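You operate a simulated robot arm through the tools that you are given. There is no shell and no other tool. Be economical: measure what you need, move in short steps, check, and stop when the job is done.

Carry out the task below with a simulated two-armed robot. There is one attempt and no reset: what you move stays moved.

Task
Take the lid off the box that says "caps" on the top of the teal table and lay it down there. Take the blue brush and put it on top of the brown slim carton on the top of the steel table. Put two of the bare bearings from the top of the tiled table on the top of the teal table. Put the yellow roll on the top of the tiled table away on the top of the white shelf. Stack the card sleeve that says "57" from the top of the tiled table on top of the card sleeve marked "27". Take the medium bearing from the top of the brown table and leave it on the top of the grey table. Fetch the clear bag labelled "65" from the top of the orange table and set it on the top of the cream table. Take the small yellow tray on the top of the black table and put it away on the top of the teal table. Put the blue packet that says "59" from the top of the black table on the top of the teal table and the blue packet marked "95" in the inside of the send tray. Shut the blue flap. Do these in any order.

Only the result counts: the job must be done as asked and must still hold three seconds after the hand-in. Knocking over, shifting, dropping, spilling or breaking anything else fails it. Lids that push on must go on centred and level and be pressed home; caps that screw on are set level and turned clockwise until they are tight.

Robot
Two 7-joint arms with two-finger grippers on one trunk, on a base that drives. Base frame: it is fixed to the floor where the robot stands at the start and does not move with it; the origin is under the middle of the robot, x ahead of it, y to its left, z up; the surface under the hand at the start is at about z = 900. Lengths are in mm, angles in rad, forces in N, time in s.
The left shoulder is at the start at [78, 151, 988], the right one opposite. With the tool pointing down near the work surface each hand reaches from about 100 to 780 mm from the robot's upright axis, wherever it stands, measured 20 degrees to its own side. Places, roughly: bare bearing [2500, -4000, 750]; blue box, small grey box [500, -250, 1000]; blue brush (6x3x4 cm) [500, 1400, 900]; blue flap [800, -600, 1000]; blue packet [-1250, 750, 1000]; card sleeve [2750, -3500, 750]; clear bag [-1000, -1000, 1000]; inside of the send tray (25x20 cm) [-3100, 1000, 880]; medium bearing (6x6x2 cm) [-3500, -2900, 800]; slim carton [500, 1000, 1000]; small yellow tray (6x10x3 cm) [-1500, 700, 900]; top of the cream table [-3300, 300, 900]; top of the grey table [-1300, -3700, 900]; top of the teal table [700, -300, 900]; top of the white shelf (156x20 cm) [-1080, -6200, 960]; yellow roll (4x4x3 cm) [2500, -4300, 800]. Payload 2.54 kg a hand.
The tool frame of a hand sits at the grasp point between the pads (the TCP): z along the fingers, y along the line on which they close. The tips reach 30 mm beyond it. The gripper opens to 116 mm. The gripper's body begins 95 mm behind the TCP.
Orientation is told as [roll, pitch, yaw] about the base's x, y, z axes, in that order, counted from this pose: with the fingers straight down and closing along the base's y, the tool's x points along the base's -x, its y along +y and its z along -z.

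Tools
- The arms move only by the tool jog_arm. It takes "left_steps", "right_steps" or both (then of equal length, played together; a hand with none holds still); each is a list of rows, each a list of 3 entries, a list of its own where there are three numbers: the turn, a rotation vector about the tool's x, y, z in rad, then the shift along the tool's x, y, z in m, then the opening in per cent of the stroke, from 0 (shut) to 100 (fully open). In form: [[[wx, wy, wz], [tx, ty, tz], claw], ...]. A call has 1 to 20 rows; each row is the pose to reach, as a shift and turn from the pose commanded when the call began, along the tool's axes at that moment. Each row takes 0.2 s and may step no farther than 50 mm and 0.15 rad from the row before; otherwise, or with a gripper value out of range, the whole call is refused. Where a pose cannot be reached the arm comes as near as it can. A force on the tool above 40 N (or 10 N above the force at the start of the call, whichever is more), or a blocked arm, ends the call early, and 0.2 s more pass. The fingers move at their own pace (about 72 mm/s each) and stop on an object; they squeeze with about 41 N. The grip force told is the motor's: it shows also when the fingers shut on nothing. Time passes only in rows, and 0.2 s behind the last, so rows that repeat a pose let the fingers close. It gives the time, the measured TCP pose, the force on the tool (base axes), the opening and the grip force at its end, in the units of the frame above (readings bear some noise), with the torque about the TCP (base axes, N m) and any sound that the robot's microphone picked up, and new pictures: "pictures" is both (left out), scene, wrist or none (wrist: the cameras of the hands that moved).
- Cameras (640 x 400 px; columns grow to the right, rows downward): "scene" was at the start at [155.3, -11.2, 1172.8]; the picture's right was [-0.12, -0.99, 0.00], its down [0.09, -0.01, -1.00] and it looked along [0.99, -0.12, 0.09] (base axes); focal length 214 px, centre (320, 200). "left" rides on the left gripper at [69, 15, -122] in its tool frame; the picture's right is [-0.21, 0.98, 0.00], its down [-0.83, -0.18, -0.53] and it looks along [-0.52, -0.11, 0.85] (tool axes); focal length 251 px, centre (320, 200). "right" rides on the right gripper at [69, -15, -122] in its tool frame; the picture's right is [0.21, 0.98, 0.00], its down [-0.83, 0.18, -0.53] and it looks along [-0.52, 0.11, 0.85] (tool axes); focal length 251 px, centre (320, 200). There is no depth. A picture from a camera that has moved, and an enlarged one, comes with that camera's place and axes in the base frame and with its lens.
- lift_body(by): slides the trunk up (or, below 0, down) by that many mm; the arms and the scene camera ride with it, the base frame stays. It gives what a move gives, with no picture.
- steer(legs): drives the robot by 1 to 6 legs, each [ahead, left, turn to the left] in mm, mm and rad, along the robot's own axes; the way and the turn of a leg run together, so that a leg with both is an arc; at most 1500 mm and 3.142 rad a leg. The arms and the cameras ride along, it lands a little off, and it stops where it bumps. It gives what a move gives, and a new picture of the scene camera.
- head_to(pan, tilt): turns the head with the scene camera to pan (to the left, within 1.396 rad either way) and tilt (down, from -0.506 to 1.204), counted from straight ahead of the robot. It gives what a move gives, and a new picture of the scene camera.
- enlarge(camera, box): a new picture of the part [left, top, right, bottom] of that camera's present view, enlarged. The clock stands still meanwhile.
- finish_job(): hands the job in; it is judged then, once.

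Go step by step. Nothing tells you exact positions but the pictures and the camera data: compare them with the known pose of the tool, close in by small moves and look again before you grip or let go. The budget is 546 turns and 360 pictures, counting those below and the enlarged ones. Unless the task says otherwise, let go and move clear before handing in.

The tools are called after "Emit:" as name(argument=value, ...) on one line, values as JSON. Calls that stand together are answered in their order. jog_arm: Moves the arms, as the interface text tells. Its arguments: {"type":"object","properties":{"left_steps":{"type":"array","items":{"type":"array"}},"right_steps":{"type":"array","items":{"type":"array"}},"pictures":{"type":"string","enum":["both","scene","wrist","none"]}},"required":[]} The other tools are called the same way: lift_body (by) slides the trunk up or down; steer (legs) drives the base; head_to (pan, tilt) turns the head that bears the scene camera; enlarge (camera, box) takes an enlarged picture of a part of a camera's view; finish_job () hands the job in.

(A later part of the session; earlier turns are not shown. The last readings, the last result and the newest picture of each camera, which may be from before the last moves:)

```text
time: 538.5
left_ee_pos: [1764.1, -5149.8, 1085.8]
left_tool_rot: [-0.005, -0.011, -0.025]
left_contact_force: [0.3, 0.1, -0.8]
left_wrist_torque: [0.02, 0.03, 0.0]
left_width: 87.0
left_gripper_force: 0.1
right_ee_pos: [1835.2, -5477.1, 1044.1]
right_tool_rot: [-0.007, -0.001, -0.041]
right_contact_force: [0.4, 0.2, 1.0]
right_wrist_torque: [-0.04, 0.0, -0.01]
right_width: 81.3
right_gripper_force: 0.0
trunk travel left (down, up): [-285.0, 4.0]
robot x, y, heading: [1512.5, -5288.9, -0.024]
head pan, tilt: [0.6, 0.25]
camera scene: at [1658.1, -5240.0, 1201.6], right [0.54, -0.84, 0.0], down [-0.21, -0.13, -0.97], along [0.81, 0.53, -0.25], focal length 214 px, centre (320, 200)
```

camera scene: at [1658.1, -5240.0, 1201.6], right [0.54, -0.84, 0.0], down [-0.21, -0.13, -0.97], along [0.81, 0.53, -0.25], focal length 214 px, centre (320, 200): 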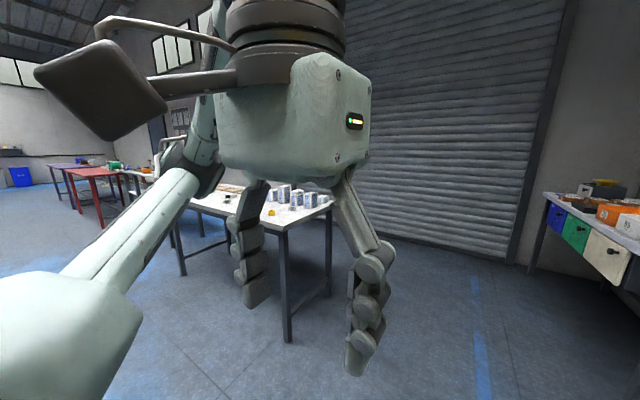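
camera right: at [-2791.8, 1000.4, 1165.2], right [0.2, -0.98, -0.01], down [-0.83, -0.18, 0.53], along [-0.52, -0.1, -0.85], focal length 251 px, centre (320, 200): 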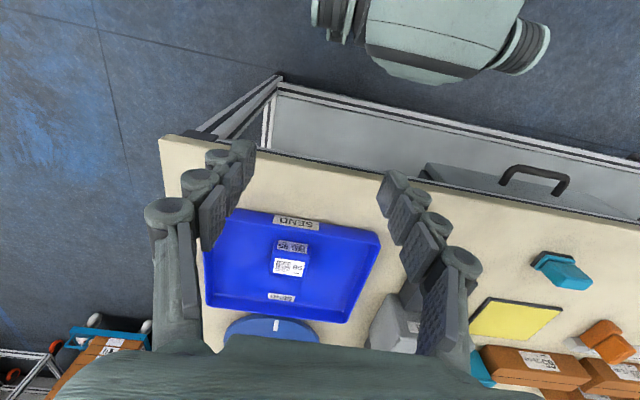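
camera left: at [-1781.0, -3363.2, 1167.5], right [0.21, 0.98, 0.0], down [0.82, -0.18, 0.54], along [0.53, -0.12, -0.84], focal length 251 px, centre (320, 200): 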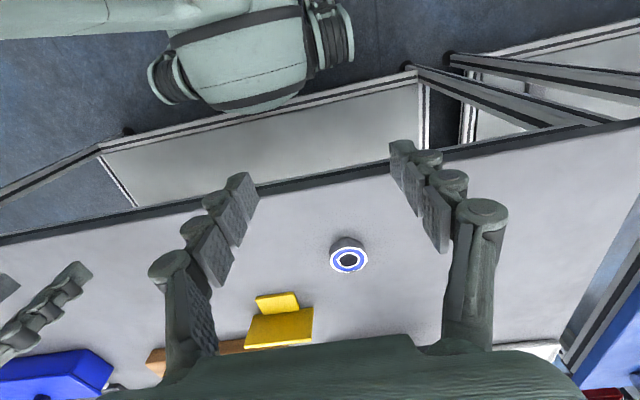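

Emit:
steer(legs=[[0, 1050, 0.024], [500, 0, 0]])

Emit:
head_to(pan=0.1, tilt=0.5)

```text
time: 551.3
left_ee_pos: [2265.6, -4099.5, 1085.9]
left_tool_rot: [-0.006, -0.009, 0.017]
left_contact_force: [-0.3, -1.6, -0.3]
left_wrist_torque: [-0.01, 0.04, -0.03]
left_width: 87.1
left_gripper_force: 0.1
right_ee_pos: [2348.8, -4423.4, 1043.0]
right_tool_rot: [-0.007, -0.003, 0.003]
right_contact_force: [0.3, 0.2, 0.1]
right_wrist_torque: [0.05, -0.01, -0.03]
right_width: 81.3
right_gripper_force: 0.1
trunk travel left (down, up): [-285.0, 4.0]
robot x, y, heading: [2011.6, -4246.8, 0.014]
head pan, tilt: [0.6, 0.25]
camera scene: at [2161.8, -4192.8, 1201.5], right [0.58, -0.82, 0.0], down [-0.2, -0.14, -0.97], along [0.79, 0.56, -0.25], focal length 214 px, centre (320, 200)
```

scene: 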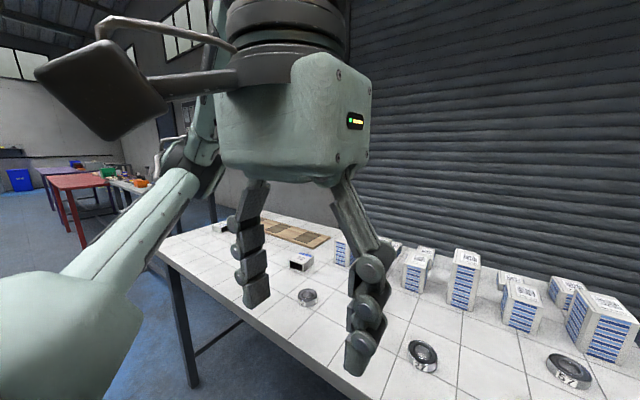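

```text
time: 552.2
left_ee_pos: [2264.3, -4100.6, 1085.3]
left_tool_rot: [-0.005, -0.011, 0.016]
left_contact_force: [-0.3, 0.6, 0.7]
left_wrist_torque: [-0.04, 0.02, 0.0]
left_width: 86.9
left_gripper_force: 0.1
right_ee_pos: [2347.3, -4421.9, 1042.7]
right_tool_rot: [-0.007, -0.002, 0.002]
right_contact_force: [-0.9, -0.5, 0.0]
right_wrist_torque: [-0.02, 0.01, 0.01]
right_width: 81.3
right_gripper_force: 0.0
trunk travel left (down, up): [-285.0, 4.0]
robot x, y, heading: [2012.8, -4243.4, 0.014]
head pan, tilt: [0.099, 0.499]
camera scene: at [2175.5, -4236.2, 1178.5], right [0.12, -0.99, 0.0], down [-0.48, -0.06, -0.88], along [0.87, 0.1, -0.48], focal length 214 px, centre (320, 200)
```

scene: 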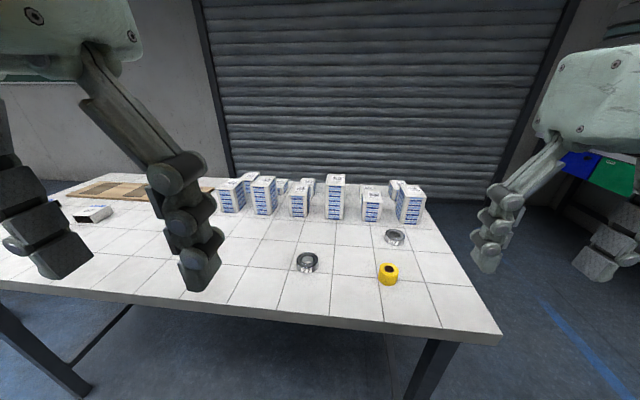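

Emit:
enlarge(camera="left", box=[0, 0, 640, 400])

Emit:
enlarge(camera="right", box=[0, 0, 640, 400])

```text
1.00 times, centred on (320, 200) of left (not enlarged: the box is as wide or as high as the picture)
camera zoom: at [2192.3, -4085.3, 1207.4], right [0.2, 0.98, 0.0], down [0.82, -0.16, 0.54], along [0.53, -0.11, -0.84], focal length 251 px, centre (320, 200)
```

zoom: 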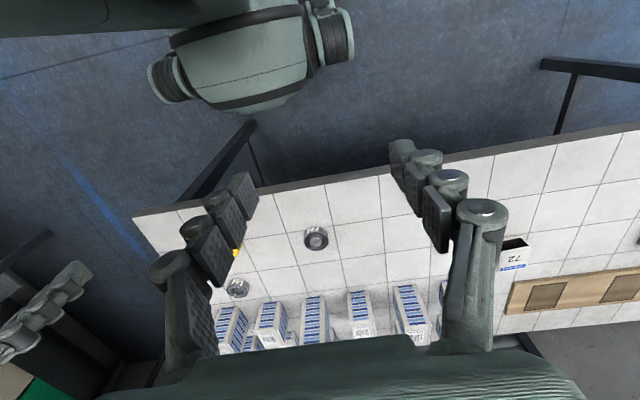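

```text
1.00 times, centred on (320, 200) of right (not enlarged: the box is as wide or as high as the picture)
camera zoom: at [2278.1, -4437.7, 1165.0], right [-0.22, 0.98, -0.01], down [0.82, 0.19, 0.53], along [0.52, 0.11, -0.84], focal length 251 px, centre (320, 200)
```

zoom: 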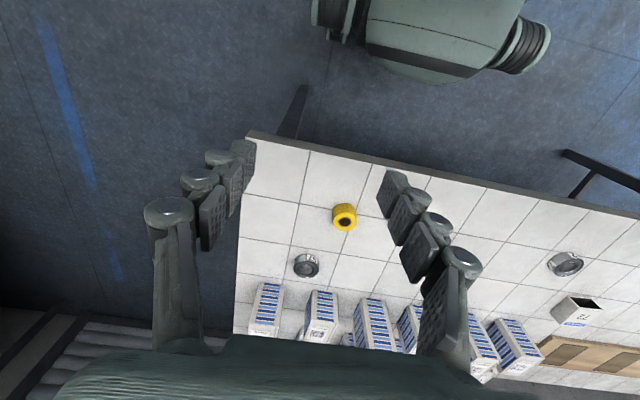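

Bearings at about [2542,-4164], [2667,-4384], [2541,-3863]; roll at [2528,-4345]; table ≈785. First the sleeves: I lower the trunk and move left.

Emit:
lift_body(by=-120)

Emit:
steer(legs=[[0, 560, -0.014]])

Emit:
enlarge(camera="scene", box=[0, 100, 480, 400])

Emit:
enlarge(camera="left", box=[0, 0, 640, 400])

```text
time: 553.7
left_ee_pos: [2265.0, -4099.6, 965.9]
left_tool_rot: [-0.006, -0.01, 0.019]
left_contact_force: [0.2, -0.2, 0.4]
left_wrist_torque: [-0.03, -0.03, -0.01]
left_width: 86.8
left_gripper_force: 0.1
right_ee_pos: [2349.1, -4422.2, 924.2]
right_tool_rot: [-0.006, -0.005, 0.001]
right_contact_force: [1.0, -0.4, 0.0]
right_wrist_torque: [0.02, 0.0, -0.01]
right_width: 81.2
right_gripper_force: 0.1
trunk travel left (down, up): [-165.0, 124.0]
robot x, y, heading: [2013.4, -4247.1, 0.019]
head pan, tilt: [0.099, 0.499]
```

```text
time: 559.5
left_ee_pos: [2256.5, -3543.5, 964.8]
left_tool_rot: [-0.006, -0.011, 0.016]
left_contact_force: [0.2, -0.4, 0.6]
left_wrist_torque: [-0.02, 0.0, 0.02]
left_width: 86.8
left_gripper_force: 0.0
right_ee_pos: [2337.9, -3868.2, 923.5]
right_tool_rot: [-0.007, -0.003, 0.0]
right_contact_force: [0.0, 0.7, -0.2]
right_wrist_torque: [0.02, 0.01, 0.01]
right_width: 81.2
right_gripper_force: 0.1
trunk travel left (down, up): [-165.0, 124.0]
robot x, y, heading: [2010.1, -3692.1, 0.016]
head pan, tilt: [0.099, 0.499]
camera scene: at [2167.3, -3680.8, 1058.5], right [0.11, -0.99, 0.0], down [-0.48, -0.05, -0.88], along [0.87, 0.1, -0.48], focal length 214 px, centre (320, 200)
```

scene: 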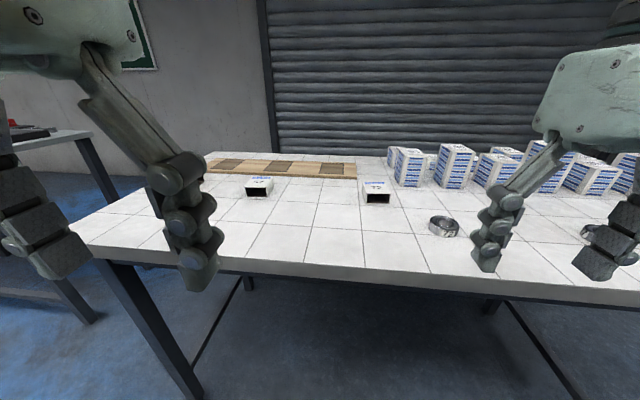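

```text
1.33 times, centred on (240, 250) of scene
camera zoom: at [2167.3, -3680.8, 1058.5], right [0.11, -0.99, 0.0], down [-0.48, -0.05, -0.88], along [0.87, 0.1, -0.48], focal length 286 px, centre (427, 133)
```

zoom: 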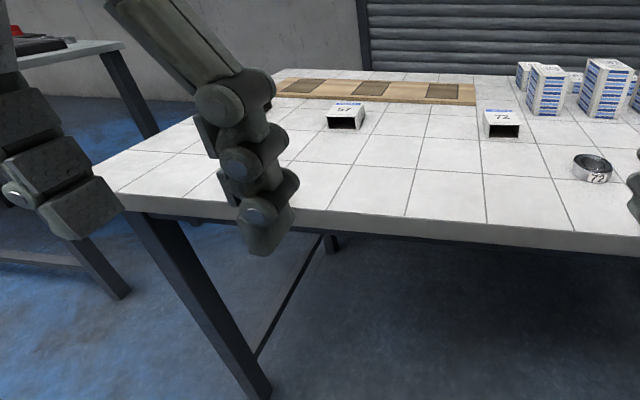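

```text
1.00 times, centred on (320, 200) of left (not enlarged: the box is as wide or as high as the picture)
camera zoom: at [2184.3, -3529.9, 1087.4], right [0.2, 0.98, 0.0], down [0.82, -0.17, 0.54], along [0.53, -0.11, -0.84], focal length 251 px, centre (320, 200)
```

zoom: 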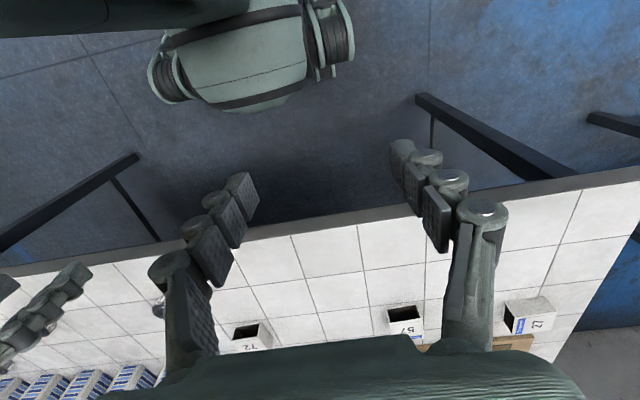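

Sleeve 57 is at about [2674,-3459] and 27 at [2708,-3224]. I position the base and bring the left hand above 57.

Emit:
steer(legs=[[75, 190, -0.016]])

Emit:
jog_arm(left_steps=[[[0, 0, 0], [-0.04, -0.02, 0], 75], [[0, 0, 0], [-0.08, -0.04, 0], 75], [[0, 0, 0], [-0.12, -0.06, 0], 75], [[0, 0, 0], [-0.16, -0.08, 0], 75], [[0, 0, 0], [-0.2, -0.1, 0], 75], [[0, 0, 0], [-0.245, -0.11, 0.01], 75], [[0, 0, 0], [-0.29, -0.11, 0.02], 75]], pictures="wrist")

```text
time: 562.0
left_ee_pos: [2332.0, -3358.6, 965.8]
left_tool_rot: [-0.005, -0.009, 0.001]
left_contact_force: [0.8, 0.3, -0.5]
left_wrist_torque: [-0.01, 0.0, 0.02]
left_width: 86.8
left_gripper_force: 0.1
right_ee_pos: [2409.9, -3682.9, 923.2]
right_tool_rot: [-0.006, -0.001, -0.016]
right_contact_force: [0.0, -0.6, -0.2]
right_wrist_torque: [0.05, 0.0, 0.05]
right_width: 81.5
right_gripper_force: 0.1
trunk travel left (down, up): [-165.0, 124.0]
robot x, y, heading: [2084.8, -3504.1, -0.007]
head pan, tilt: [0.099, 0.499]
camera scene: at [2240.9, -3493.9, 1058.5], right [0.1, -1.0, 0.0], down [-0.48, -0.05, -0.88], along [0.87, 0.09, -0.48], focal length 214 px, centre (320, 200)
```

scene: 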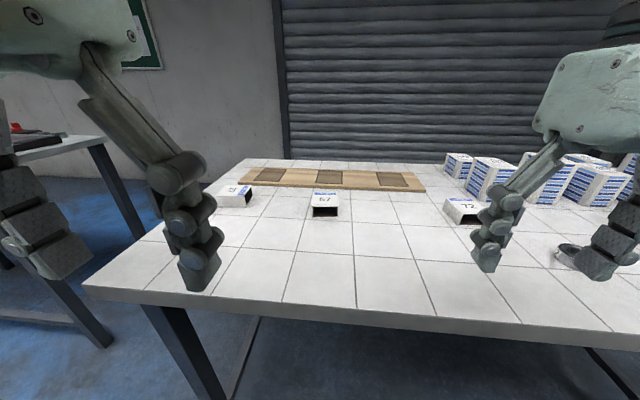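

```text
time: 563.6
left_ee_pos: [2621.9, -3468.7, 949.9]
left_tool_rot: [-0.003, -0.011, -0.002]
left_contact_force: [-0.1, 0.8, -0.5]
left_wrist_torque: [0.03, -0.02, 0.02]
left_width: 87.0
left_gripper_force: 0.1
right_ee_pos: [2410.0, -3683.1, 923.9]
right_tool_rot: [-0.007, -0.003, -0.017]
right_contact_force: [-0.6, -0.4, 0.0]
right_wrist_torque: [0.03, 0.02, 0.01]
right_width: 81.3
right_gripper_force: 0.1
trunk travel left (down, up): [-165.0, 124.0]
robot x, y, heading: [2084.1, -3500.5, -0.002]
head pan, tilt: [0.099, 0.499]
camera left: at [2550.8, -3453.7, 1072.4], right [0.21, 0.98, 0.0], down [0.82, -0.18, 0.54], along [0.53, -0.12, -0.84], focal length 251 px, centre (320, 200)
```

left: 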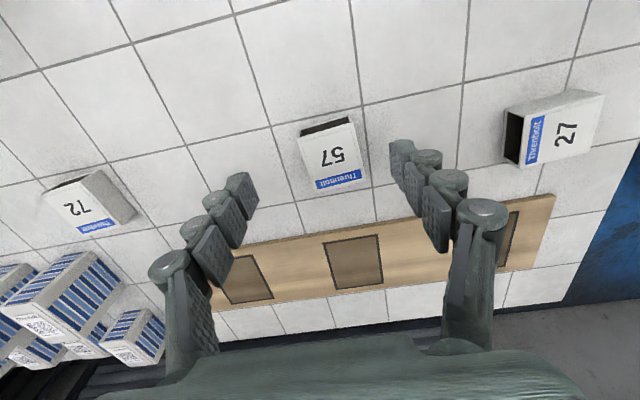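

Emit:
jog_arm(left_steps=[[[0, 0, 0], [-0.035, 0.004, 0.02], 75], [[0, 0, 0], [-0.041, 0.004, 0.05], 75], [[0, 0, 0], [-0.041, 0.004, 0.08], 75], [[0, 0, 0], [-0.041, 0.004, 0.1], 75]], pictures="wrist")

```text
time: 564.6
left_ee_pos: [2663.3, -3465.0, 850.4]
left_tool_rot: [-0.006, -0.009, 0.001]
left_contact_force: [-0.3, -0.6, 0.2]
left_wrist_torque: [0.01, -0.03, 0.0]
left_width: 86.9
left_gripper_force: 0.0
right_ee_pos: [2410.6, -3682.2, 922.6]
right_tool_rot: [-0.007, -0.001, -0.015]
right_contact_force: [-1.2, 0.0, 0.3]
right_wrist_torque: [0.04, -0.01, -0.05]
right_width: 81.4
right_gripper_force: 0.0
trunk travel left (down, up): [-165.0, 124.0]
robot x, y, heading: [2082.1, -3502.1, -0.003]
head pan, tilt: [0.099, 0.499]
camera left: at [2592.0, -3450.8, 971.9], right [0.21, 0.98, 0.0], down [0.82, -0.18, 0.54], along [0.53, -0.12, -0.84], focal length 251 px, centre (320, 200)
```

left: 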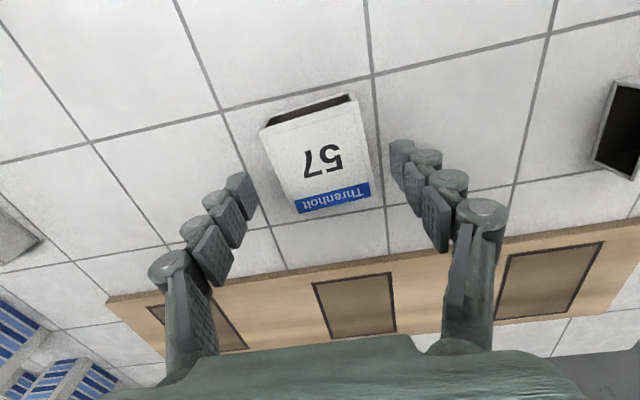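

Emit:
jog_arm(left_steps=[[[0, 0, 0], [-0.005, -0.004, 0.015], 80], [[0, 0, 0], [-0.01, -0.006, 0.03], 80]], pictures="wrist")

Emit:
enlarge(camera="scene", box=[250, 130, 390, 230])

```text
time: 565.2
left_ee_pos: [2675.6, -3472.3, 821.0]
left_tool_rot: [-0.004, -0.014, -0.002]
left_contact_force: [-2.0, 0.0, 4.1]
left_wrist_torque: [0.2, 0.05, 0.08]
left_width: 94.3
left_gripper_force: 0.5
right_ee_pos: [2410.0, -3683.0, 924.8]
right_tool_rot: [-0.009, -0.002, -0.016]
right_contact_force: [0.2, -0.4, -1.4]
right_wrist_torque: [-0.02, -0.02, -0.01]
right_width: 81.3
right_gripper_force: 0.1
trunk travel left (down, up): [-165.0, 124.0]
robot x, y, heading: [2083.2, -3503.7, -0.001]
head pan, tilt: [0.099, 0.499]
camera left: at [2602.4, -3457.4, 941.9], right [0.21, 0.98, 0.0], down [0.82, -0.18, 0.54], along [0.53, -0.12, -0.84], focal length 251 px, centre (320, 200)
```

left: 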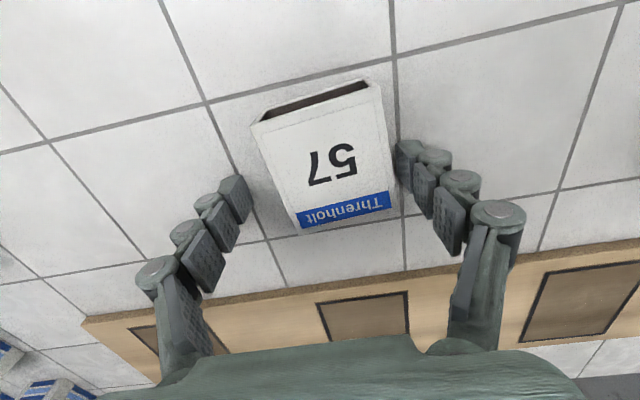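

```text
4.00 times, centred on (320, 180) of scene
camera zoom: at [2240.4, -3494.1, 1058.7], right [0.1, -1.0, 0.0], down [-0.48, -0.05, -0.88], along [0.87, 0.09, -0.48], focal length 858 px, centre (320, 280)
```

zoom: 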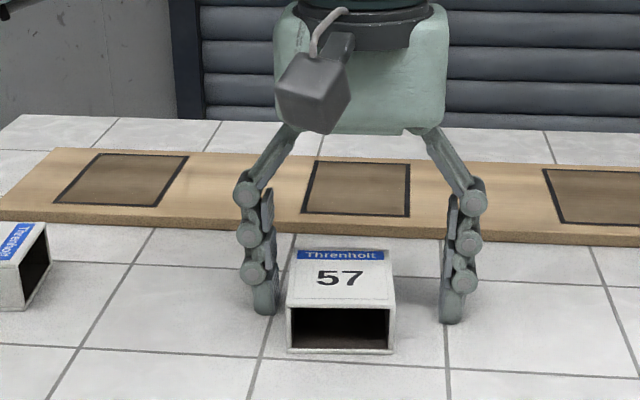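

Emit:
jog_arm(left_steps=[[[0, 0, 0], [0, 0.0, -0.004], 80], [[0, 0, 0], [0.002, 0.01, -0.006], 75], [[0, 0, 0], [0.002, 0.01, -0.008], 60], [[0, 0, 0], [0.002, 0.01, -0.008], 45], [[0, 0, 0], [0.002, 0.01, -0.008], 40], [[0, 0, 0], [0.002, 0.01, -0.008], 40]], pictures="wrist")

```text
time: 566.6
left_ee_pos: [2671.8, -3461.7, 828.7]
left_tool_rot: [-0.005, -0.012, 0.0]
left_contact_force: [1.0, -1.0, 3.8]
left_wrist_torque: [-0.01, 0.04, 0.07]
left_width: 57.6
left_gripper_force: 40.6
right_ee_pos: [2410.3, -3683.3, 923.1]
right_tool_rot: [-0.006, -0.002, -0.017]
right_contact_force: [0.0, -0.2, 0.4]
right_wrist_torque: [0.02, -0.02, 0.01]
right_width: 81.1
right_gripper_force: 0.1
trunk travel left (down, up): [-165.0, 124.0]
robot x, y, heading: [2080.9, -3506.7, -0.001]
head pan, tilt: [0.099, 0.499]
camera left: at [2600.3, -3446.3, 950.7], right [0.21, 0.98, 0.0], down [0.82, -0.18, 0.54], along [0.53, -0.12, -0.84], focal length 251 px, centre (320, 200)
```

left: 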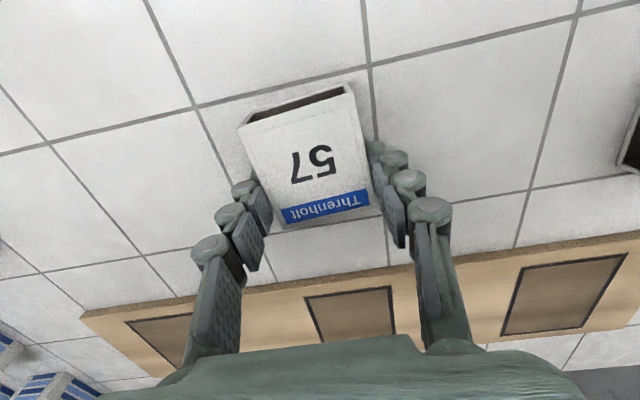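

Grip is about 20 mm behind its centre; I regrip nearer the middle.

Emit:
jog_arm(left_steps=[[[0, 0, 0], [0, 0, 0.0], 65], [[0, 0, 0], [0.01, 0, 0.0], 70], [[0, 0, 0], [0.02, -0.001, 0.0], 70], [[0, 0, 0], [0.02, -0.001, 0.0], 50], [[0, 0, 0], [0.02, -0.001, 0.0], 40], [[0, 0, 0], [0.02, -0.001, 0.0], 40], [[0, 0, 0], [0.02, -0.001, -0.01], 40], [[0, 0, 0], [0.02, -0.001, -0.04], 40], [[0, 0, 0], [0.02, -0.001, -0.08], 40]], pictures="wrist")

```text
time: 568.6
left_ee_pos: [2651.0, -3462.0, 909.5]
left_tool_rot: [-0.003, -0.01, 0.001]
left_contact_force: [-0.5, -0.7, 0.5]
left_wrist_torque: [-0.01, 0.03, 0.0]
left_width: 56.8
left_gripper_force: 41.3
right_ee_pos: [2409.9, -3684.0, 924.5]
right_tool_rot: [-0.007, -0.005, -0.016]
right_contact_force: [0.2, -1.0, -0.3]
right_wrist_torque: [0.01, -0.02, 0.02]
right_width: 81.3
right_gripper_force: 0.0
trunk travel left (down, up): [-165.0, 124.0]
robot x, y, heading: [2079.8, -3502.0, -0.002]
head pan, tilt: [0.099, 0.499]
camera left: at [2579.6, -3447.2, 1030.4], right [0.21, 0.98, 0.0], down [0.82, -0.18, 0.54], along [0.53, -0.12, -0.84], focal length 251 px, centre (320, 200)
```

left: 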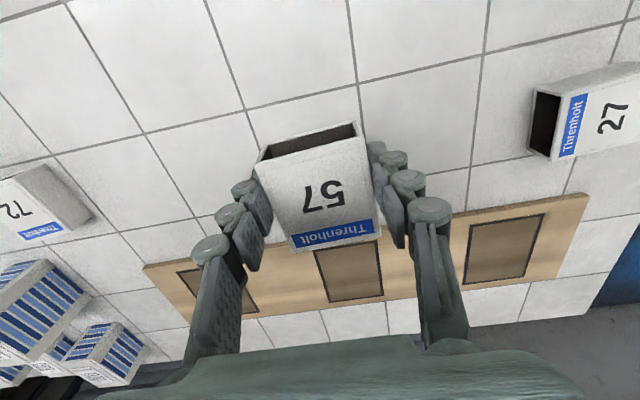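

Emit:
jog_arm(left_steps=[[[0, 0, 0], [0, 0.045, 0], 40], [[0, 0, 0], [0, 0.09, 0], 40], [[0, 0, 0], [0, 0.135, 0], 40], [[0, 0, 0], [0, 0.18, 0], 40]], pictures="wrist")

Emit:
enlarge(camera="scene", box=[140, 110, 340, 230])

```text
time: 569.6
left_ee_pos: [2653.8, -3281.6, 909.1]
left_tool_rot: [-0.004, -0.008, 0.001]
left_contact_force: [-0.6, -0.6, -0.3]
left_wrist_torque: [0.03, 0.01, 0.05]
left_width: 56.6
left_gripper_force: 40.5
right_ee_pos: [2409.2, -3682.6, 923.2]
right_tool_rot: [-0.008, -0.002, -0.015]
right_contact_force: [-0.6, -0.1, -0.2]
right_wrist_torque: [0.02, 0.02, 0.02]
right_width: 81.2
right_gripper_force: 0.0
trunk travel left (down, up): [-165.0, 124.0]
robot x, y, heading: [2086.3, -3501.6, 0.001]
head pan, tilt: [0.099, 0.499]
camera left: at [2580.2, -3266.6, 1030.8], right [0.21, 0.98, 0.0], down [0.82, -0.18, 0.54], along [0.53, -0.12, -0.84], focal length 251 px, centre (320, 200)
```

left: 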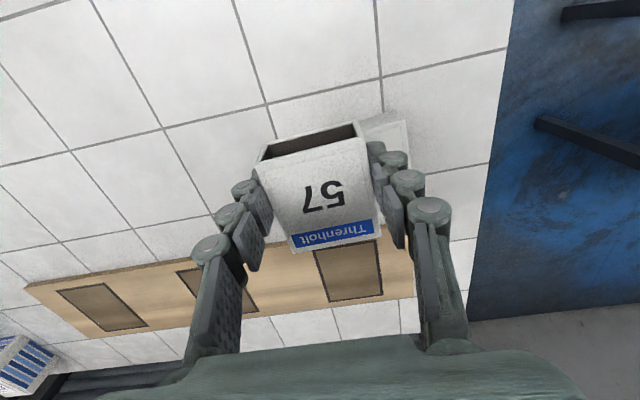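

```text
3.20 times, centred on (240, 170) of scene
camera zoom: at [2240.8, -3493.8, 1058.5], right [0.1, -1.0, 0.0], down [-0.48, -0.05, -0.88], along [0.87, 0.09, -0.48], focal length 686 px, centre (576, 296)
```

zoom: 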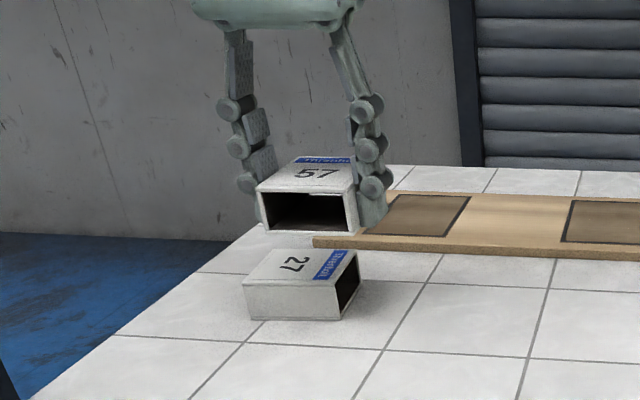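

Emit:
jog_arm(left_steps=[[[0, 0, 0], [-0.017, 0.033, 0], 40], [[0, 0, 0], [-0.017, 0.033, 0.02], 40], [[0, 0, 0], [-0.017, 0.033, 0.036], 40]], pictures="wrist")

Emit:
enlarge(camera="scene", box=[180, 140, 300, 230])

```text
time: 570.4
left_ee_pos: [2668.6, -3251.1, 871.7]
left_tool_rot: [-0.005, -0.011, 0.0]
left_contact_force: [0.7, 0.4, 0.6]
left_wrist_torque: [0.02, -0.01, 0.0]
left_width: 56.7
left_gripper_force: 41.2
right_ee_pos: [2408.9, -3683.6, 924.0]
right_tool_rot: [-0.009, -0.002, -0.015]
right_contact_force: [-0.5, 0.2, 0.3]
right_wrist_torque: [-0.01, 0.02, 0.01]
right_width: 81.2
right_gripper_force: 0.0
trunk travel left (down, up): [-165.0, 124.0]
robot x, y, heading: [2089.6, -3504.2, -0.002]
head pan, tilt: [0.099, 0.499]
camera left: at [2597.3, -3235.0, 994.0], right [0.21, 0.98, 0.0], down [0.82, -0.18, 0.54], along [0.53, -0.12, -0.84], focal length 251 px, centre (320, 200)
```

left: 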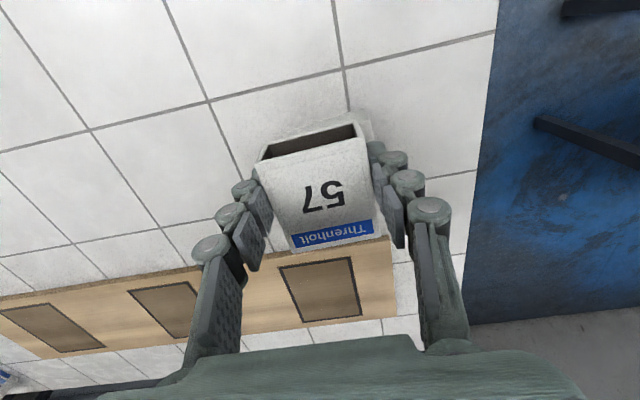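

```text
4.44 times, centred on (240, 185) of scene
camera zoom: at [2240.9, -3494.0, 1058.5], right [0.1, -1.0, 0.0], down [-0.48, -0.05, -0.88], along [0.87, 0.09, -0.48], focal length 953 px, centre (676, 267)
```

zoom: 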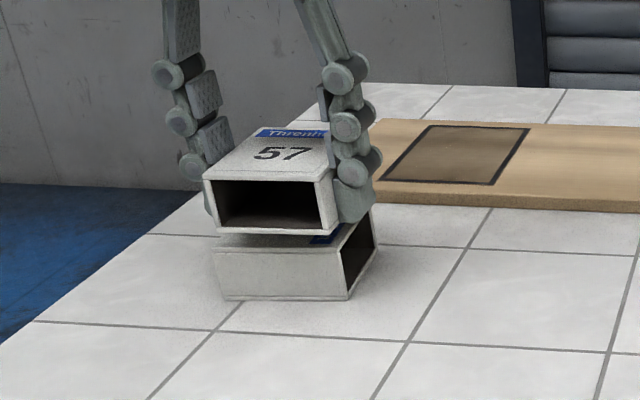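

Well aligned; I shift 6 mm right and lower onto sleeve 27.

Emit:
jog_arm(left_steps=[[[0, 0, 0], [0.001, -0.006, 0.003], 40], [[0, 0, 0], [0.001, -0.006, 0.007], 40], [[0, 0, 0], [0.001, -0.006, 0.01], 40], [[0, 0, 0], [0.001, -0.006, 0.012], 40], [[0, 0, 0], [0.001, -0.006, 0.014], 40]], pictures="none")

Emit:
enlarge(camera="scene", box=[180, 140, 300, 230])

```text
time: 571.6
left_ee_pos: [2667.6, -3255.5, 860.8]
left_tool_rot: [-0.005, -0.014, 0.0]
left_contact_force: [-0.3, 0.7, 17.1]
left_wrist_torque: [0.25, -0.02, 0.02]
left_width: 56.9
left_gripper_force: 41.1
right_ee_pos: [2408.7, -3683.4, 924.6]
right_tool_rot: [-0.004, -0.003, -0.016]
right_contact_force: [-1.0, -0.5, 0.1]
right_wrist_torque: [0.0, 0.01, -0.02]
right_width: 81.2
right_gripper_force: 0.0
trunk travel left (down, up): [-165.0, 124.0]
robot x, y, heading: [2083.9, -3501.3, -0.003]
head pan, tilt: [0.099, 0.499]
```

```text
4.44 times, centred on (240, 185) of scene
camera zoom: at [2239.6, -3494.6, 1059.1], right [0.1, -1.0, 0.0], down [-0.47, -0.05, -0.88], along [0.87, 0.09, -0.48], focal length 953 px, centre (676, 267)
```

zoom: 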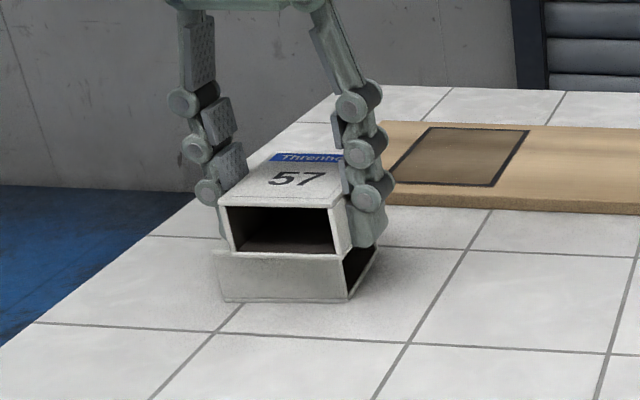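

Emit:
jog_arm(left_steps=[[[0, 0, 0], [0, 0, -0.001], 60], [[0, 0, 0], [0, 0, -0.001], 75], [[0, 0, 0], [0, 0, -0.03], 75], [[0, 0, 0], [0, 0, -0.08], 75], [[0, 0, 0], [0.04, 0, -0.1], 75], [[0, 0, 0], [0.08, -0.01, -0.12], 75], [[0, 0, 0], [0.12, -0.03, -0.13], 75], [[0, 0, 0], [0.16, -0.05, -0.13], 75], [[0, 0, 0], [0.2, -0.07, -0.13], 75]], pictures="scene")

Emit:
enlarge(camera="scene", box=[180, 140, 300, 230])

```text
time: 573.6
left_ee_pos: [2466.3, -3325.2, 985.0]
left_tool_rot: [-0.002, -0.011, 0.0]
left_contact_force: [0.1, 0.5, -0.5]
left_wrist_torque: [-0.02, 0.01, 0.01]
left_width: 87.1
left_gripper_force: 0.0
right_ee_pos: [2409.7, -3683.9, 922.7]
right_tool_rot: [-0.008, -0.003, -0.016]
right_contact_force: [-0.8, 0.7, 0.4]
right_wrist_torque: [-0.01, -0.02, -0.01]
right_width: 81.2
right_gripper_force: 0.0
trunk travel left (down, up): [-165.0, 124.0]
robot x, y, heading: [2080.0, -3499.7, -0.001]
head pan, tilt: [0.099, 0.499]
camera scene: at [2240.7, -3494.1, 1058.5], right [0.1, -1.0, 0.0], down [-0.48, -0.05, -0.88], along [0.87, 0.09, -0.48], focal length 214 px, centre (320, 200)
```

scene: 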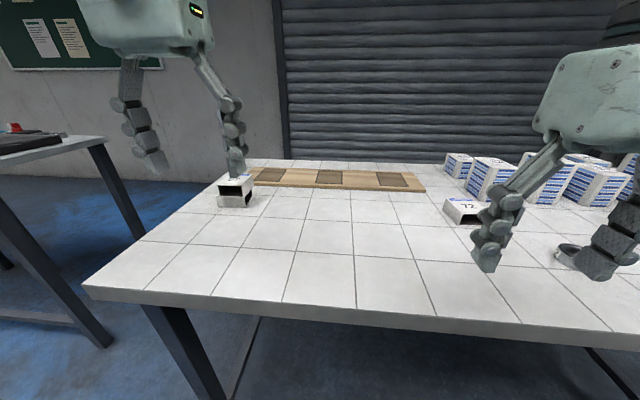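

```text
4.44 times, centred on (240, 185) of scene
camera zoom: at [2240.7, -3494.1, 1058.5], right [0.1, -1.0, 0.0], down [-0.48, -0.05, -0.88], along [0.87, 0.09, -0.48], focal length 953 px, centre (676, 267)
```

zoom: 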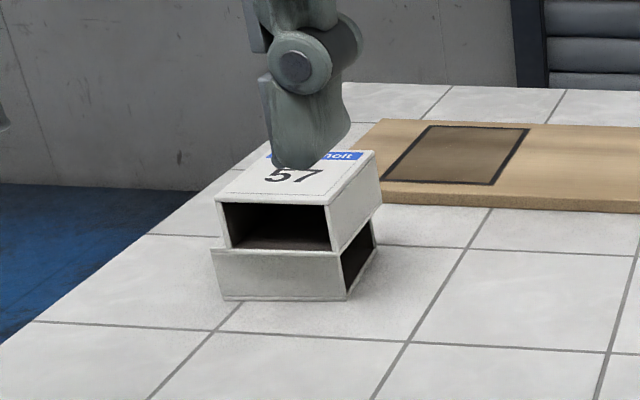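

The sleeves are stacked. Now I centre the base between two bearings at y≈-3863 and y≈-4164.

Emit:
steer(legs=[[0, -510, 0]])

Emit:
jog_arm(left_steps=[[[0, 0, 0], [-0.02, 0, 0.02], 75], [[0, 0, 0], [-0.03, 0, 0.04], 75]], right_steps=[[[0, 0, 0], [-0.035, 0.01, -0.01], 75], [[0, 0, 0], [-0.07, 0.02, -0.02], 75]], pictures="wrist")

```text
time: 579.0
left_ee_pos: [2464.8, -3835.6, 985.0]
left_tool_rot: [-0.006, -0.012, -0.005]
left_contact_force: [-1.3, 0.1, -0.1]
left_wrist_torque: [0.01, 0.03, -0.02]
left_width: 87.0
left_gripper_force: 0.1
right_ee_pos: [2406.1, -4194.1, 923.9]
right_tool_rot: [-0.007, -0.003, -0.021]
right_contact_force: [0.8, -0.1, -0.6]
right_wrist_torque: [-0.01, -0.01, 0.01]
right_width: 81.1
right_gripper_force: 0.1
trunk travel left (down, up): [-165.0, 124.0]
robot x, y, heading: [2076.9, -4010.4, -0.01]
head pan, tilt: [0.099, 0.499]
camera scene: at [2238.9, -4003.2, 1058.5], right [0.09, -1.0, 0.0], down [-0.48, -0.04, -0.88], along [0.87, 0.08, -0.48], focal length 214 px, centre (320, 200)
```

scene: 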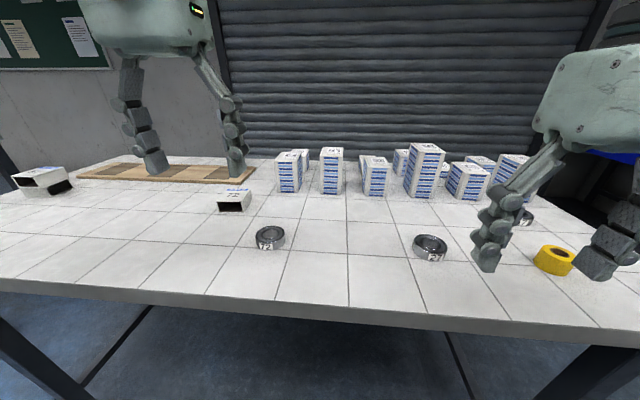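

```text
time: 579.6
left_ee_pos: [2498.2, -3836.5, 944.5]
left_tool_rot: [-0.005, -0.009, -0.005]
left_contact_force: [-0.3, 0.1, 0.7]
left_wrist_torque: [0.0, -0.01, 0.0]
left_width: 87.1
left_gripper_force: 0.1
right_ee_pos: [2477.9, -4172.8, 944.8]
right_tool_rot: [-0.008, 0.0, -0.021]
right_contact_force: [0.3, -0.6, 0.3]
right_wrist_torque: [0.01, -0.01, -0.02]
right_width: 86.9
right_gripper_force: 0.1
trunk travel left (down, up): [-165.0, 124.0]
robot x, y, heading: [2079.7, -4012.8, -0.007]
head pan, tilt: [0.099, 0.499]
camera right: at [2408.3, -4186.0, 1066.1], right [-0.19, 0.98, -0.01], down [0.83, 0.17, 0.53], along [0.52, 0.1, -0.85], focal length 251 px, centre (320, 200)
camera left: at [2426.3, -3820.4, 1066.3], right [0.22, 0.98, 0.0], down [0.82, -0.18, 0.54], along [0.53, -0.12, -0.84], focal length 251 px, centre (320, 200)
```

right: 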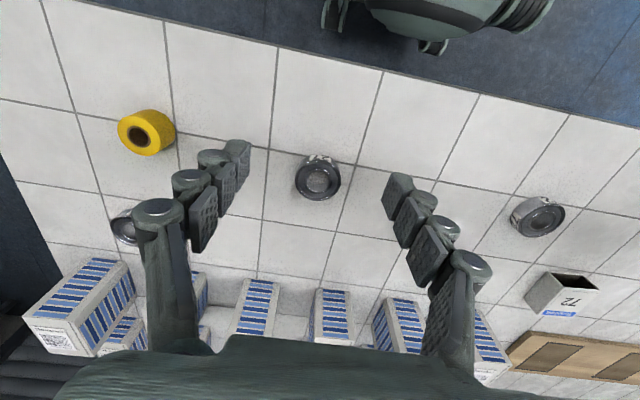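
left: 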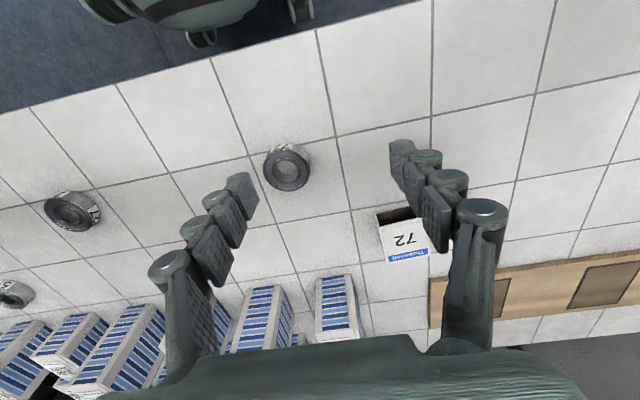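

Emit:
jog_arm(left_steps=[[[0, 0, 0], [-0.02, -0.025, 0.02], 75], [[0, 0, 0], [-0.041, -0.047, 0.05], 75], [[0, 0, 0], [-0.041, -0.047, 0.085], 75], [[0, 0, 0], [-0.041, -0.047, 0.1], 75]], right_steps=[[[0, 0, 0], [-0.03, 0.005, 0.02], 75], [[0, 0, 0], [-0.059, 0.009, 0.05], 75], [[0, 0, 0], [-0.059, 0.009, 0.085], 75], [[0, 0, 0], [-0.059, 0.009, 0.1], 75]], pictures="wrist")

```text
time: 580.6
left_ee_pos: [2539.9, -3880.8, 846.2]
left_tool_rot: [-0.005, -0.01, -0.005]
left_contact_force: [0.3, -0.2, -0.3]
left_wrist_torque: [0.01, 0.0, -0.01]
left_width: 87.0
left_gripper_force: 0.0
right_ee_pos: [2536.4, -4167.3, 843.9]
right_tool_rot: [-0.007, -0.003, -0.021]
right_contact_force: [-0.1, -0.3, -0.6]
right_wrist_torque: [0.03, -0.01, -0.02]
right_width: 87.1
right_gripper_force: 0.0
trunk travel left (down, up): [-165.0, 124.0]
robot x, y, heading: [2080.2, -4012.1, -0.004]
head pan, tilt: [0.099, 0.499]
camera right: at [2466.6, -4180.7, 965.3], right [-0.19, 0.98, -0.01], down [0.83, 0.17, 0.53], along [0.53, 0.1, -0.84], focal length 251 px, centre (320, 200)
camera left: at [2468.1, -3866.0, 967.2], right [0.22, 0.98, 0.0], down [0.82, -0.18, 0.54], along [0.53, -0.12, -0.84], focal length 251 px, centre (320, 200)
```

right: 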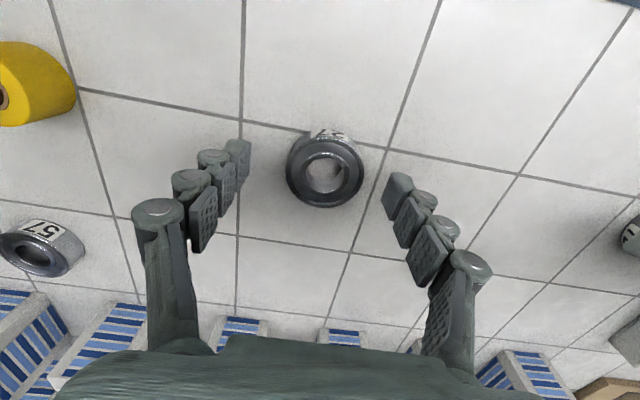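
left: 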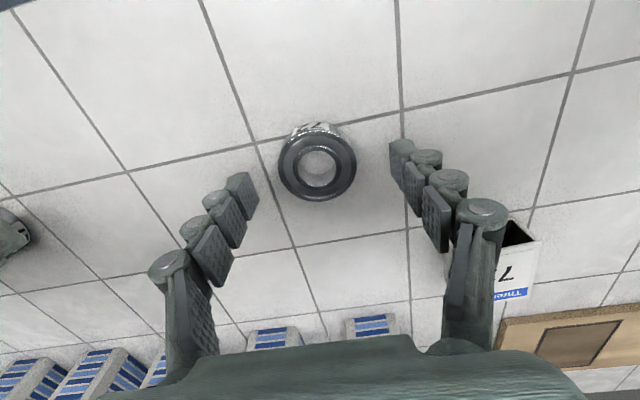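

Emit:
jog_arm(left_steps=[[[0, 0, 0], [0, -0.002, 0.012], 75], [[0, 0, 0], [0, -0.002, 0.02], 75], [[0, 0, 0], [0, -0.002, 0.019], 50], [[0, 0, 0], [0, -0.002, 0.018], 30], [[0, 0, 0], [0, -0.002, 0.018], 25], [[0, 0, 0], [0, -0.002, 0.018], 25]], right_steps=[[[0, 0, 0], [-0.004, 0.003, 0.01], 75], [[0, 0, 0], [-0.004, 0.003, 0.018], 75], [[0, 0, 0], [-0.004, 0.003, 0.017], 50], [[0, 0, 0], [-0.004, 0.003, 0.016], 30], [[0, 0, 0], [-0.004, 0.003, 0.016], 25], [[0, 0, 0], [-0.004, 0.003, 0.016], 25]], pictures="none")

```text
time: 582.0
left_ee_pos: [2538.3, -3883.4, 829.4]
left_tool_rot: [-0.003, -0.015, -0.003]
left_contact_force: [3.0, 12.7, 29.5]
left_wrist_torque: [1.08, 0.22, -0.2]
left_width: 50.5
left_gripper_force: 40.8
right_ee_pos: [2538.5, -4164.2, 829.2]
right_tool_rot: [-0.008, -0.004, -0.019]
right_contact_force: [0.6, -0.3, 0.2]
right_wrist_torque: [0.01, 0.02, -0.01]
right_width: 49.9
right_gripper_force: 41.3
trunk travel left (down, up): [-165.0, 124.0]
robot x, y, heading: [2081.9, -4010.6, -0.005]
head pan, tilt: [0.099, 0.499]
```

Both gripped (≈50 mm). Lift both.

Emit:
jog_arm(left_steps=[[[0, 0, 0], [0, 0, -0.01], 25], [[0, 0, 0], [0, 0, -0.05], 25], [[0, 0, 0], [0, 0, -0.1], 25], [[0, 0, 0], [0.04, 0, -0.13], 25], [[0, 0, 0], [0.08, 0.02, -0.15], 25], [[0, 0, 0], [0.12, 0.04, -0.15], 25]], right_steps=[[[0, 0, 0], [0, 0, -0.01], 25], [[0, 0, 0], [0, 0, -0.05], 25], [[0, 0, 0], [0, 0, -0.1], 25], [[0, 0, 0], [0.04, 0, -0.13], 25], [[0, 0, 0], [0.08, -0.02, -0.15], 25], [[0, 0, 0], [0.12, -0.04, -0.15], 25]], pictures="scene")

```text
time: 583.4
left_ee_pos: [2414.7, -3844.1, 977.9]
left_tool_rot: [-0.005, -0.012, -0.004]
left_contact_force: [-0.3, -0.7, -1.4]
left_wrist_torque: [-0.03, 0.02, 0.0]
left_width: 50.5
left_gripper_force: 40.6
right_ee_pos: [2418.7, -4201.7, 977.6]
right_tool_rot: [-0.007, -0.002, -0.02]
right_contact_force: [-0.7, -0.1, -2.9]
right_wrist_torque: [-0.01, 0.0, 0.03]
right_width: 50.0
right_gripper_force: 40.8
trunk travel left (down, up): [-165.0, 124.0]
robot x, y, heading: [2076.5, -4011.2, -0.009]
head pan, tilt: [0.099, 0.499]
camera scene: at [2238.4, -4003.2, 1058.6], right [0.09, -1.0, 0.0], down [-0.48, -0.04, -0.88], along [0.87, 0.08, -0.48], focal length 214 px, centre (320, 200)
```

scene: 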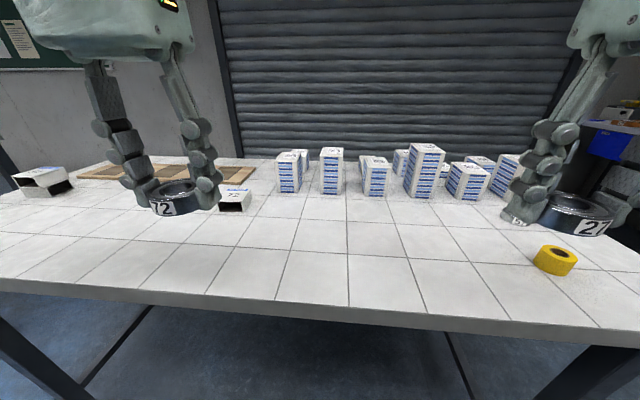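

Both bearings held. I raise the trunk, back off and turn west to look for the way to the teal table.

Emit:
lift_body(by=120)

Emit:
steer(legs=[[-500, 0, 0], [0, 0, 3.14]])

Emit:
head_to(pan=-0.4, tilt=0.2)

```text
time: 584.9
left_ee_pos: [2415.4, -3843.9, 1097.2]
left_tool_rot: [-0.004, -0.009, -0.006]
left_contact_force: [1.0, 0.1, -1.2]
left_wrist_torque: [0.01, -0.01, -0.03]
left_width: 50.1
left_gripper_force: 40.2
right_ee_pos: [2419.6, -4200.5, 1098.5]
right_tool_rot: [-0.008, -0.004, -0.021]
right_contact_force: [1.0, -0.1, -1.9]
right_wrist_torque: [0.06, -0.02, 0.01]
right_width: 50.3
right_gripper_force: 41.2
trunk travel left (down, up): [-285.0, 4.0]
robot x, y, heading: [2076.7, -4012.4, -0.01]
head pan, tilt: [0.099, 0.499]
```

```text
time: 595.3
left_ee_pos: [1234.3, -4162.0, 1097.8]
left_tool_rot: [-0.005, -0.011, 3.094]
left_contact_force: [0.0, 0.5, -0.9]
left_wrist_torque: [0.03, 0.0, 0.01]
left_width: 50.6
left_gripper_force: 41.4
right_ee_pos: [1245.3, -3804.6, 1098.9]
right_tool_rot: [-0.008, -0.001, 3.078]
right_contact_force: [0.9, 0.4, -1.7]
right_wrist_torque: [0.01, 0.01, 0.0]
right_width: 49.7
right_gripper_force: 41.0
trunk travel left (down, up): [-285.0, 4.0]
robot x, y, heading: [1579.2, -4007.6, 3.094]
head pan, tilt: [0.099, 0.499]
camera scene: at [1419.0, -4012.1, 1178.4], right [-0.05, 1.0, 0.0], down [0.48, 0.02, -0.88], along [-0.88, -0.04, -0.48], focal length 214 px, centre (320, 200)
```

scene: 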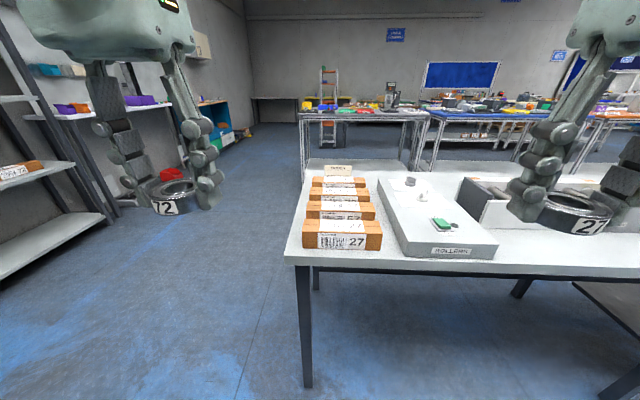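

```text
time: 596.2
left_ee_pos: [1233.8, -4161.5, 1097.2]
left_tool_rot: [-0.005, -0.011, 3.093]
left_contact_force: [-0.5, -0.9, -1.6]
left_wrist_torque: [0.03, -0.02, 0.02]
left_width: 50.2
left_gripper_force: 40.8
right_ee_pos: [1245.4, -3804.8, 1099.5]
right_tool_rot: [-0.007, -0.002, 3.077]
right_contact_force: [-0.2, 0.7, -1.4]
right_wrist_torque: [0.06, 0.0, 0.01]
right_width: 49.7
right_gripper_force: 41.1
trunk travel left (down, up): [-285.0, 4.0]
robot x, y, heading: [1577.4, -4009.4, 3.095]
head pan, tilt: [-0.4, 0.201]
camera scene: at [1425.9, -3967.1, 1206.1], right [0.43, 0.9, 0.0], down [0.18, -0.09, -0.98], along [-0.88, 0.42, -0.2], focal length 214 px, centre (320, 200)
```

scene: 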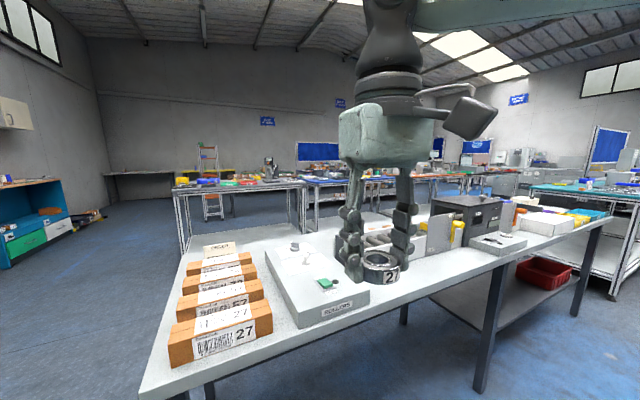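

The white table in between ends at y≈-4100; I pass south of it and then go north up the aisle west of it.

Emit:
steer(legs=[[0, 760, 0.046], [1500, 0, 0], [340, 0, 0], [0, -1500, 0], [0, -1200, 0]])

Emit:
head_to(pan=-1.2, tilt=0.3)

```text
time: 637.9
left_ee_pos: [-573.0, -2293.8, 1096.1]
left_tool_rot: [-0.004, -0.009, 3.105]
left_contact_force: [0.3, 0.2, -2.2]
left_wrist_torque: [-0.04, 0.01, 0.01]
left_width: 50.0
left_gripper_force: 40.8
right_ee_pos: [-566.9, -1936.9, 1099.4]
right_tool_rot: [-0.008, -0.001, 3.088]
right_contact_force: [0.4, 0.2, -2.1]
right_wrist_torque: [-0.03, 0.06, 0.03]
right_width: 49.9
right_gripper_force: 40.9
trunk travel left (down, up): [-285.0, 4.0]
robot x, y, heading: [-231.1, -2139.9, 3.104]
head pan, tilt: [-0.4, 0.201]
camera scene: at [-383.1, -2097.2, 1206.1], right [0.42, 0.91, 0.0], down [0.18, -0.08, -0.98], along [-0.89, 0.42, -0.2], focal length 214 px, centre (320, 200)
```

scene: 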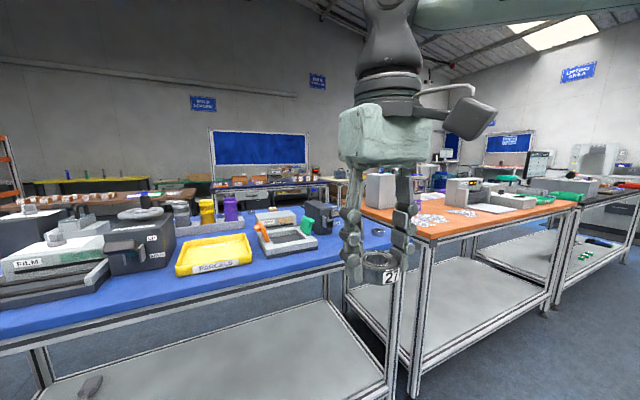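

```text
time: 639.0
left_ee_pos: [-572.8, -2293.9, 1096.7]
left_tool_rot: [-0.005, -0.011, 3.104]
left_contact_force: [-0.4, -0.7, -1.2]
left_wrist_torque: [0.0, 0.0, -0.02]
left_width: 49.9
left_gripper_force: 41.2
right_ee_pos: [-564.9, -1937.2, 1099.3]
right_tool_rot: [-0.009, -0.004, 3.087]
right_contact_force: [0.1, -0.2, -1.9]
right_wrist_torque: [-0.03, -0.01, -0.03]
right_width: 49.7
right_gripper_force: 40.9
trunk travel left (down, up): [-285.0, 4.0]
robot x, y, heading: [-230.3, -2138.5, 3.102]
head pan, tilt: [-1.201, 0.3]
camera scene: at [-329.2, -2048.5, 1196.9], right [0.95, 0.33, 0.0], down [0.1, -0.28, -0.96], along [-0.31, 0.9, -0.3], focal length 214 px, centre (320, 200)
```

scene: 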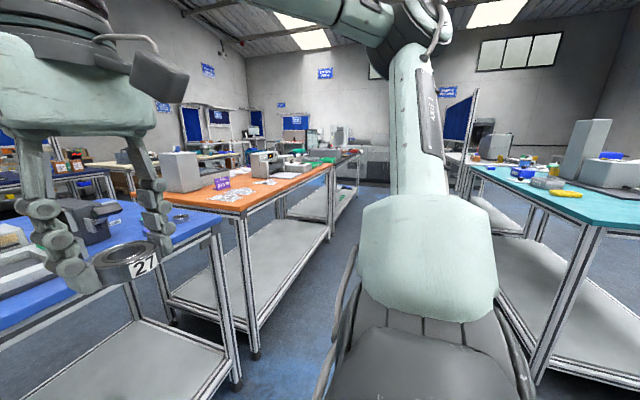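

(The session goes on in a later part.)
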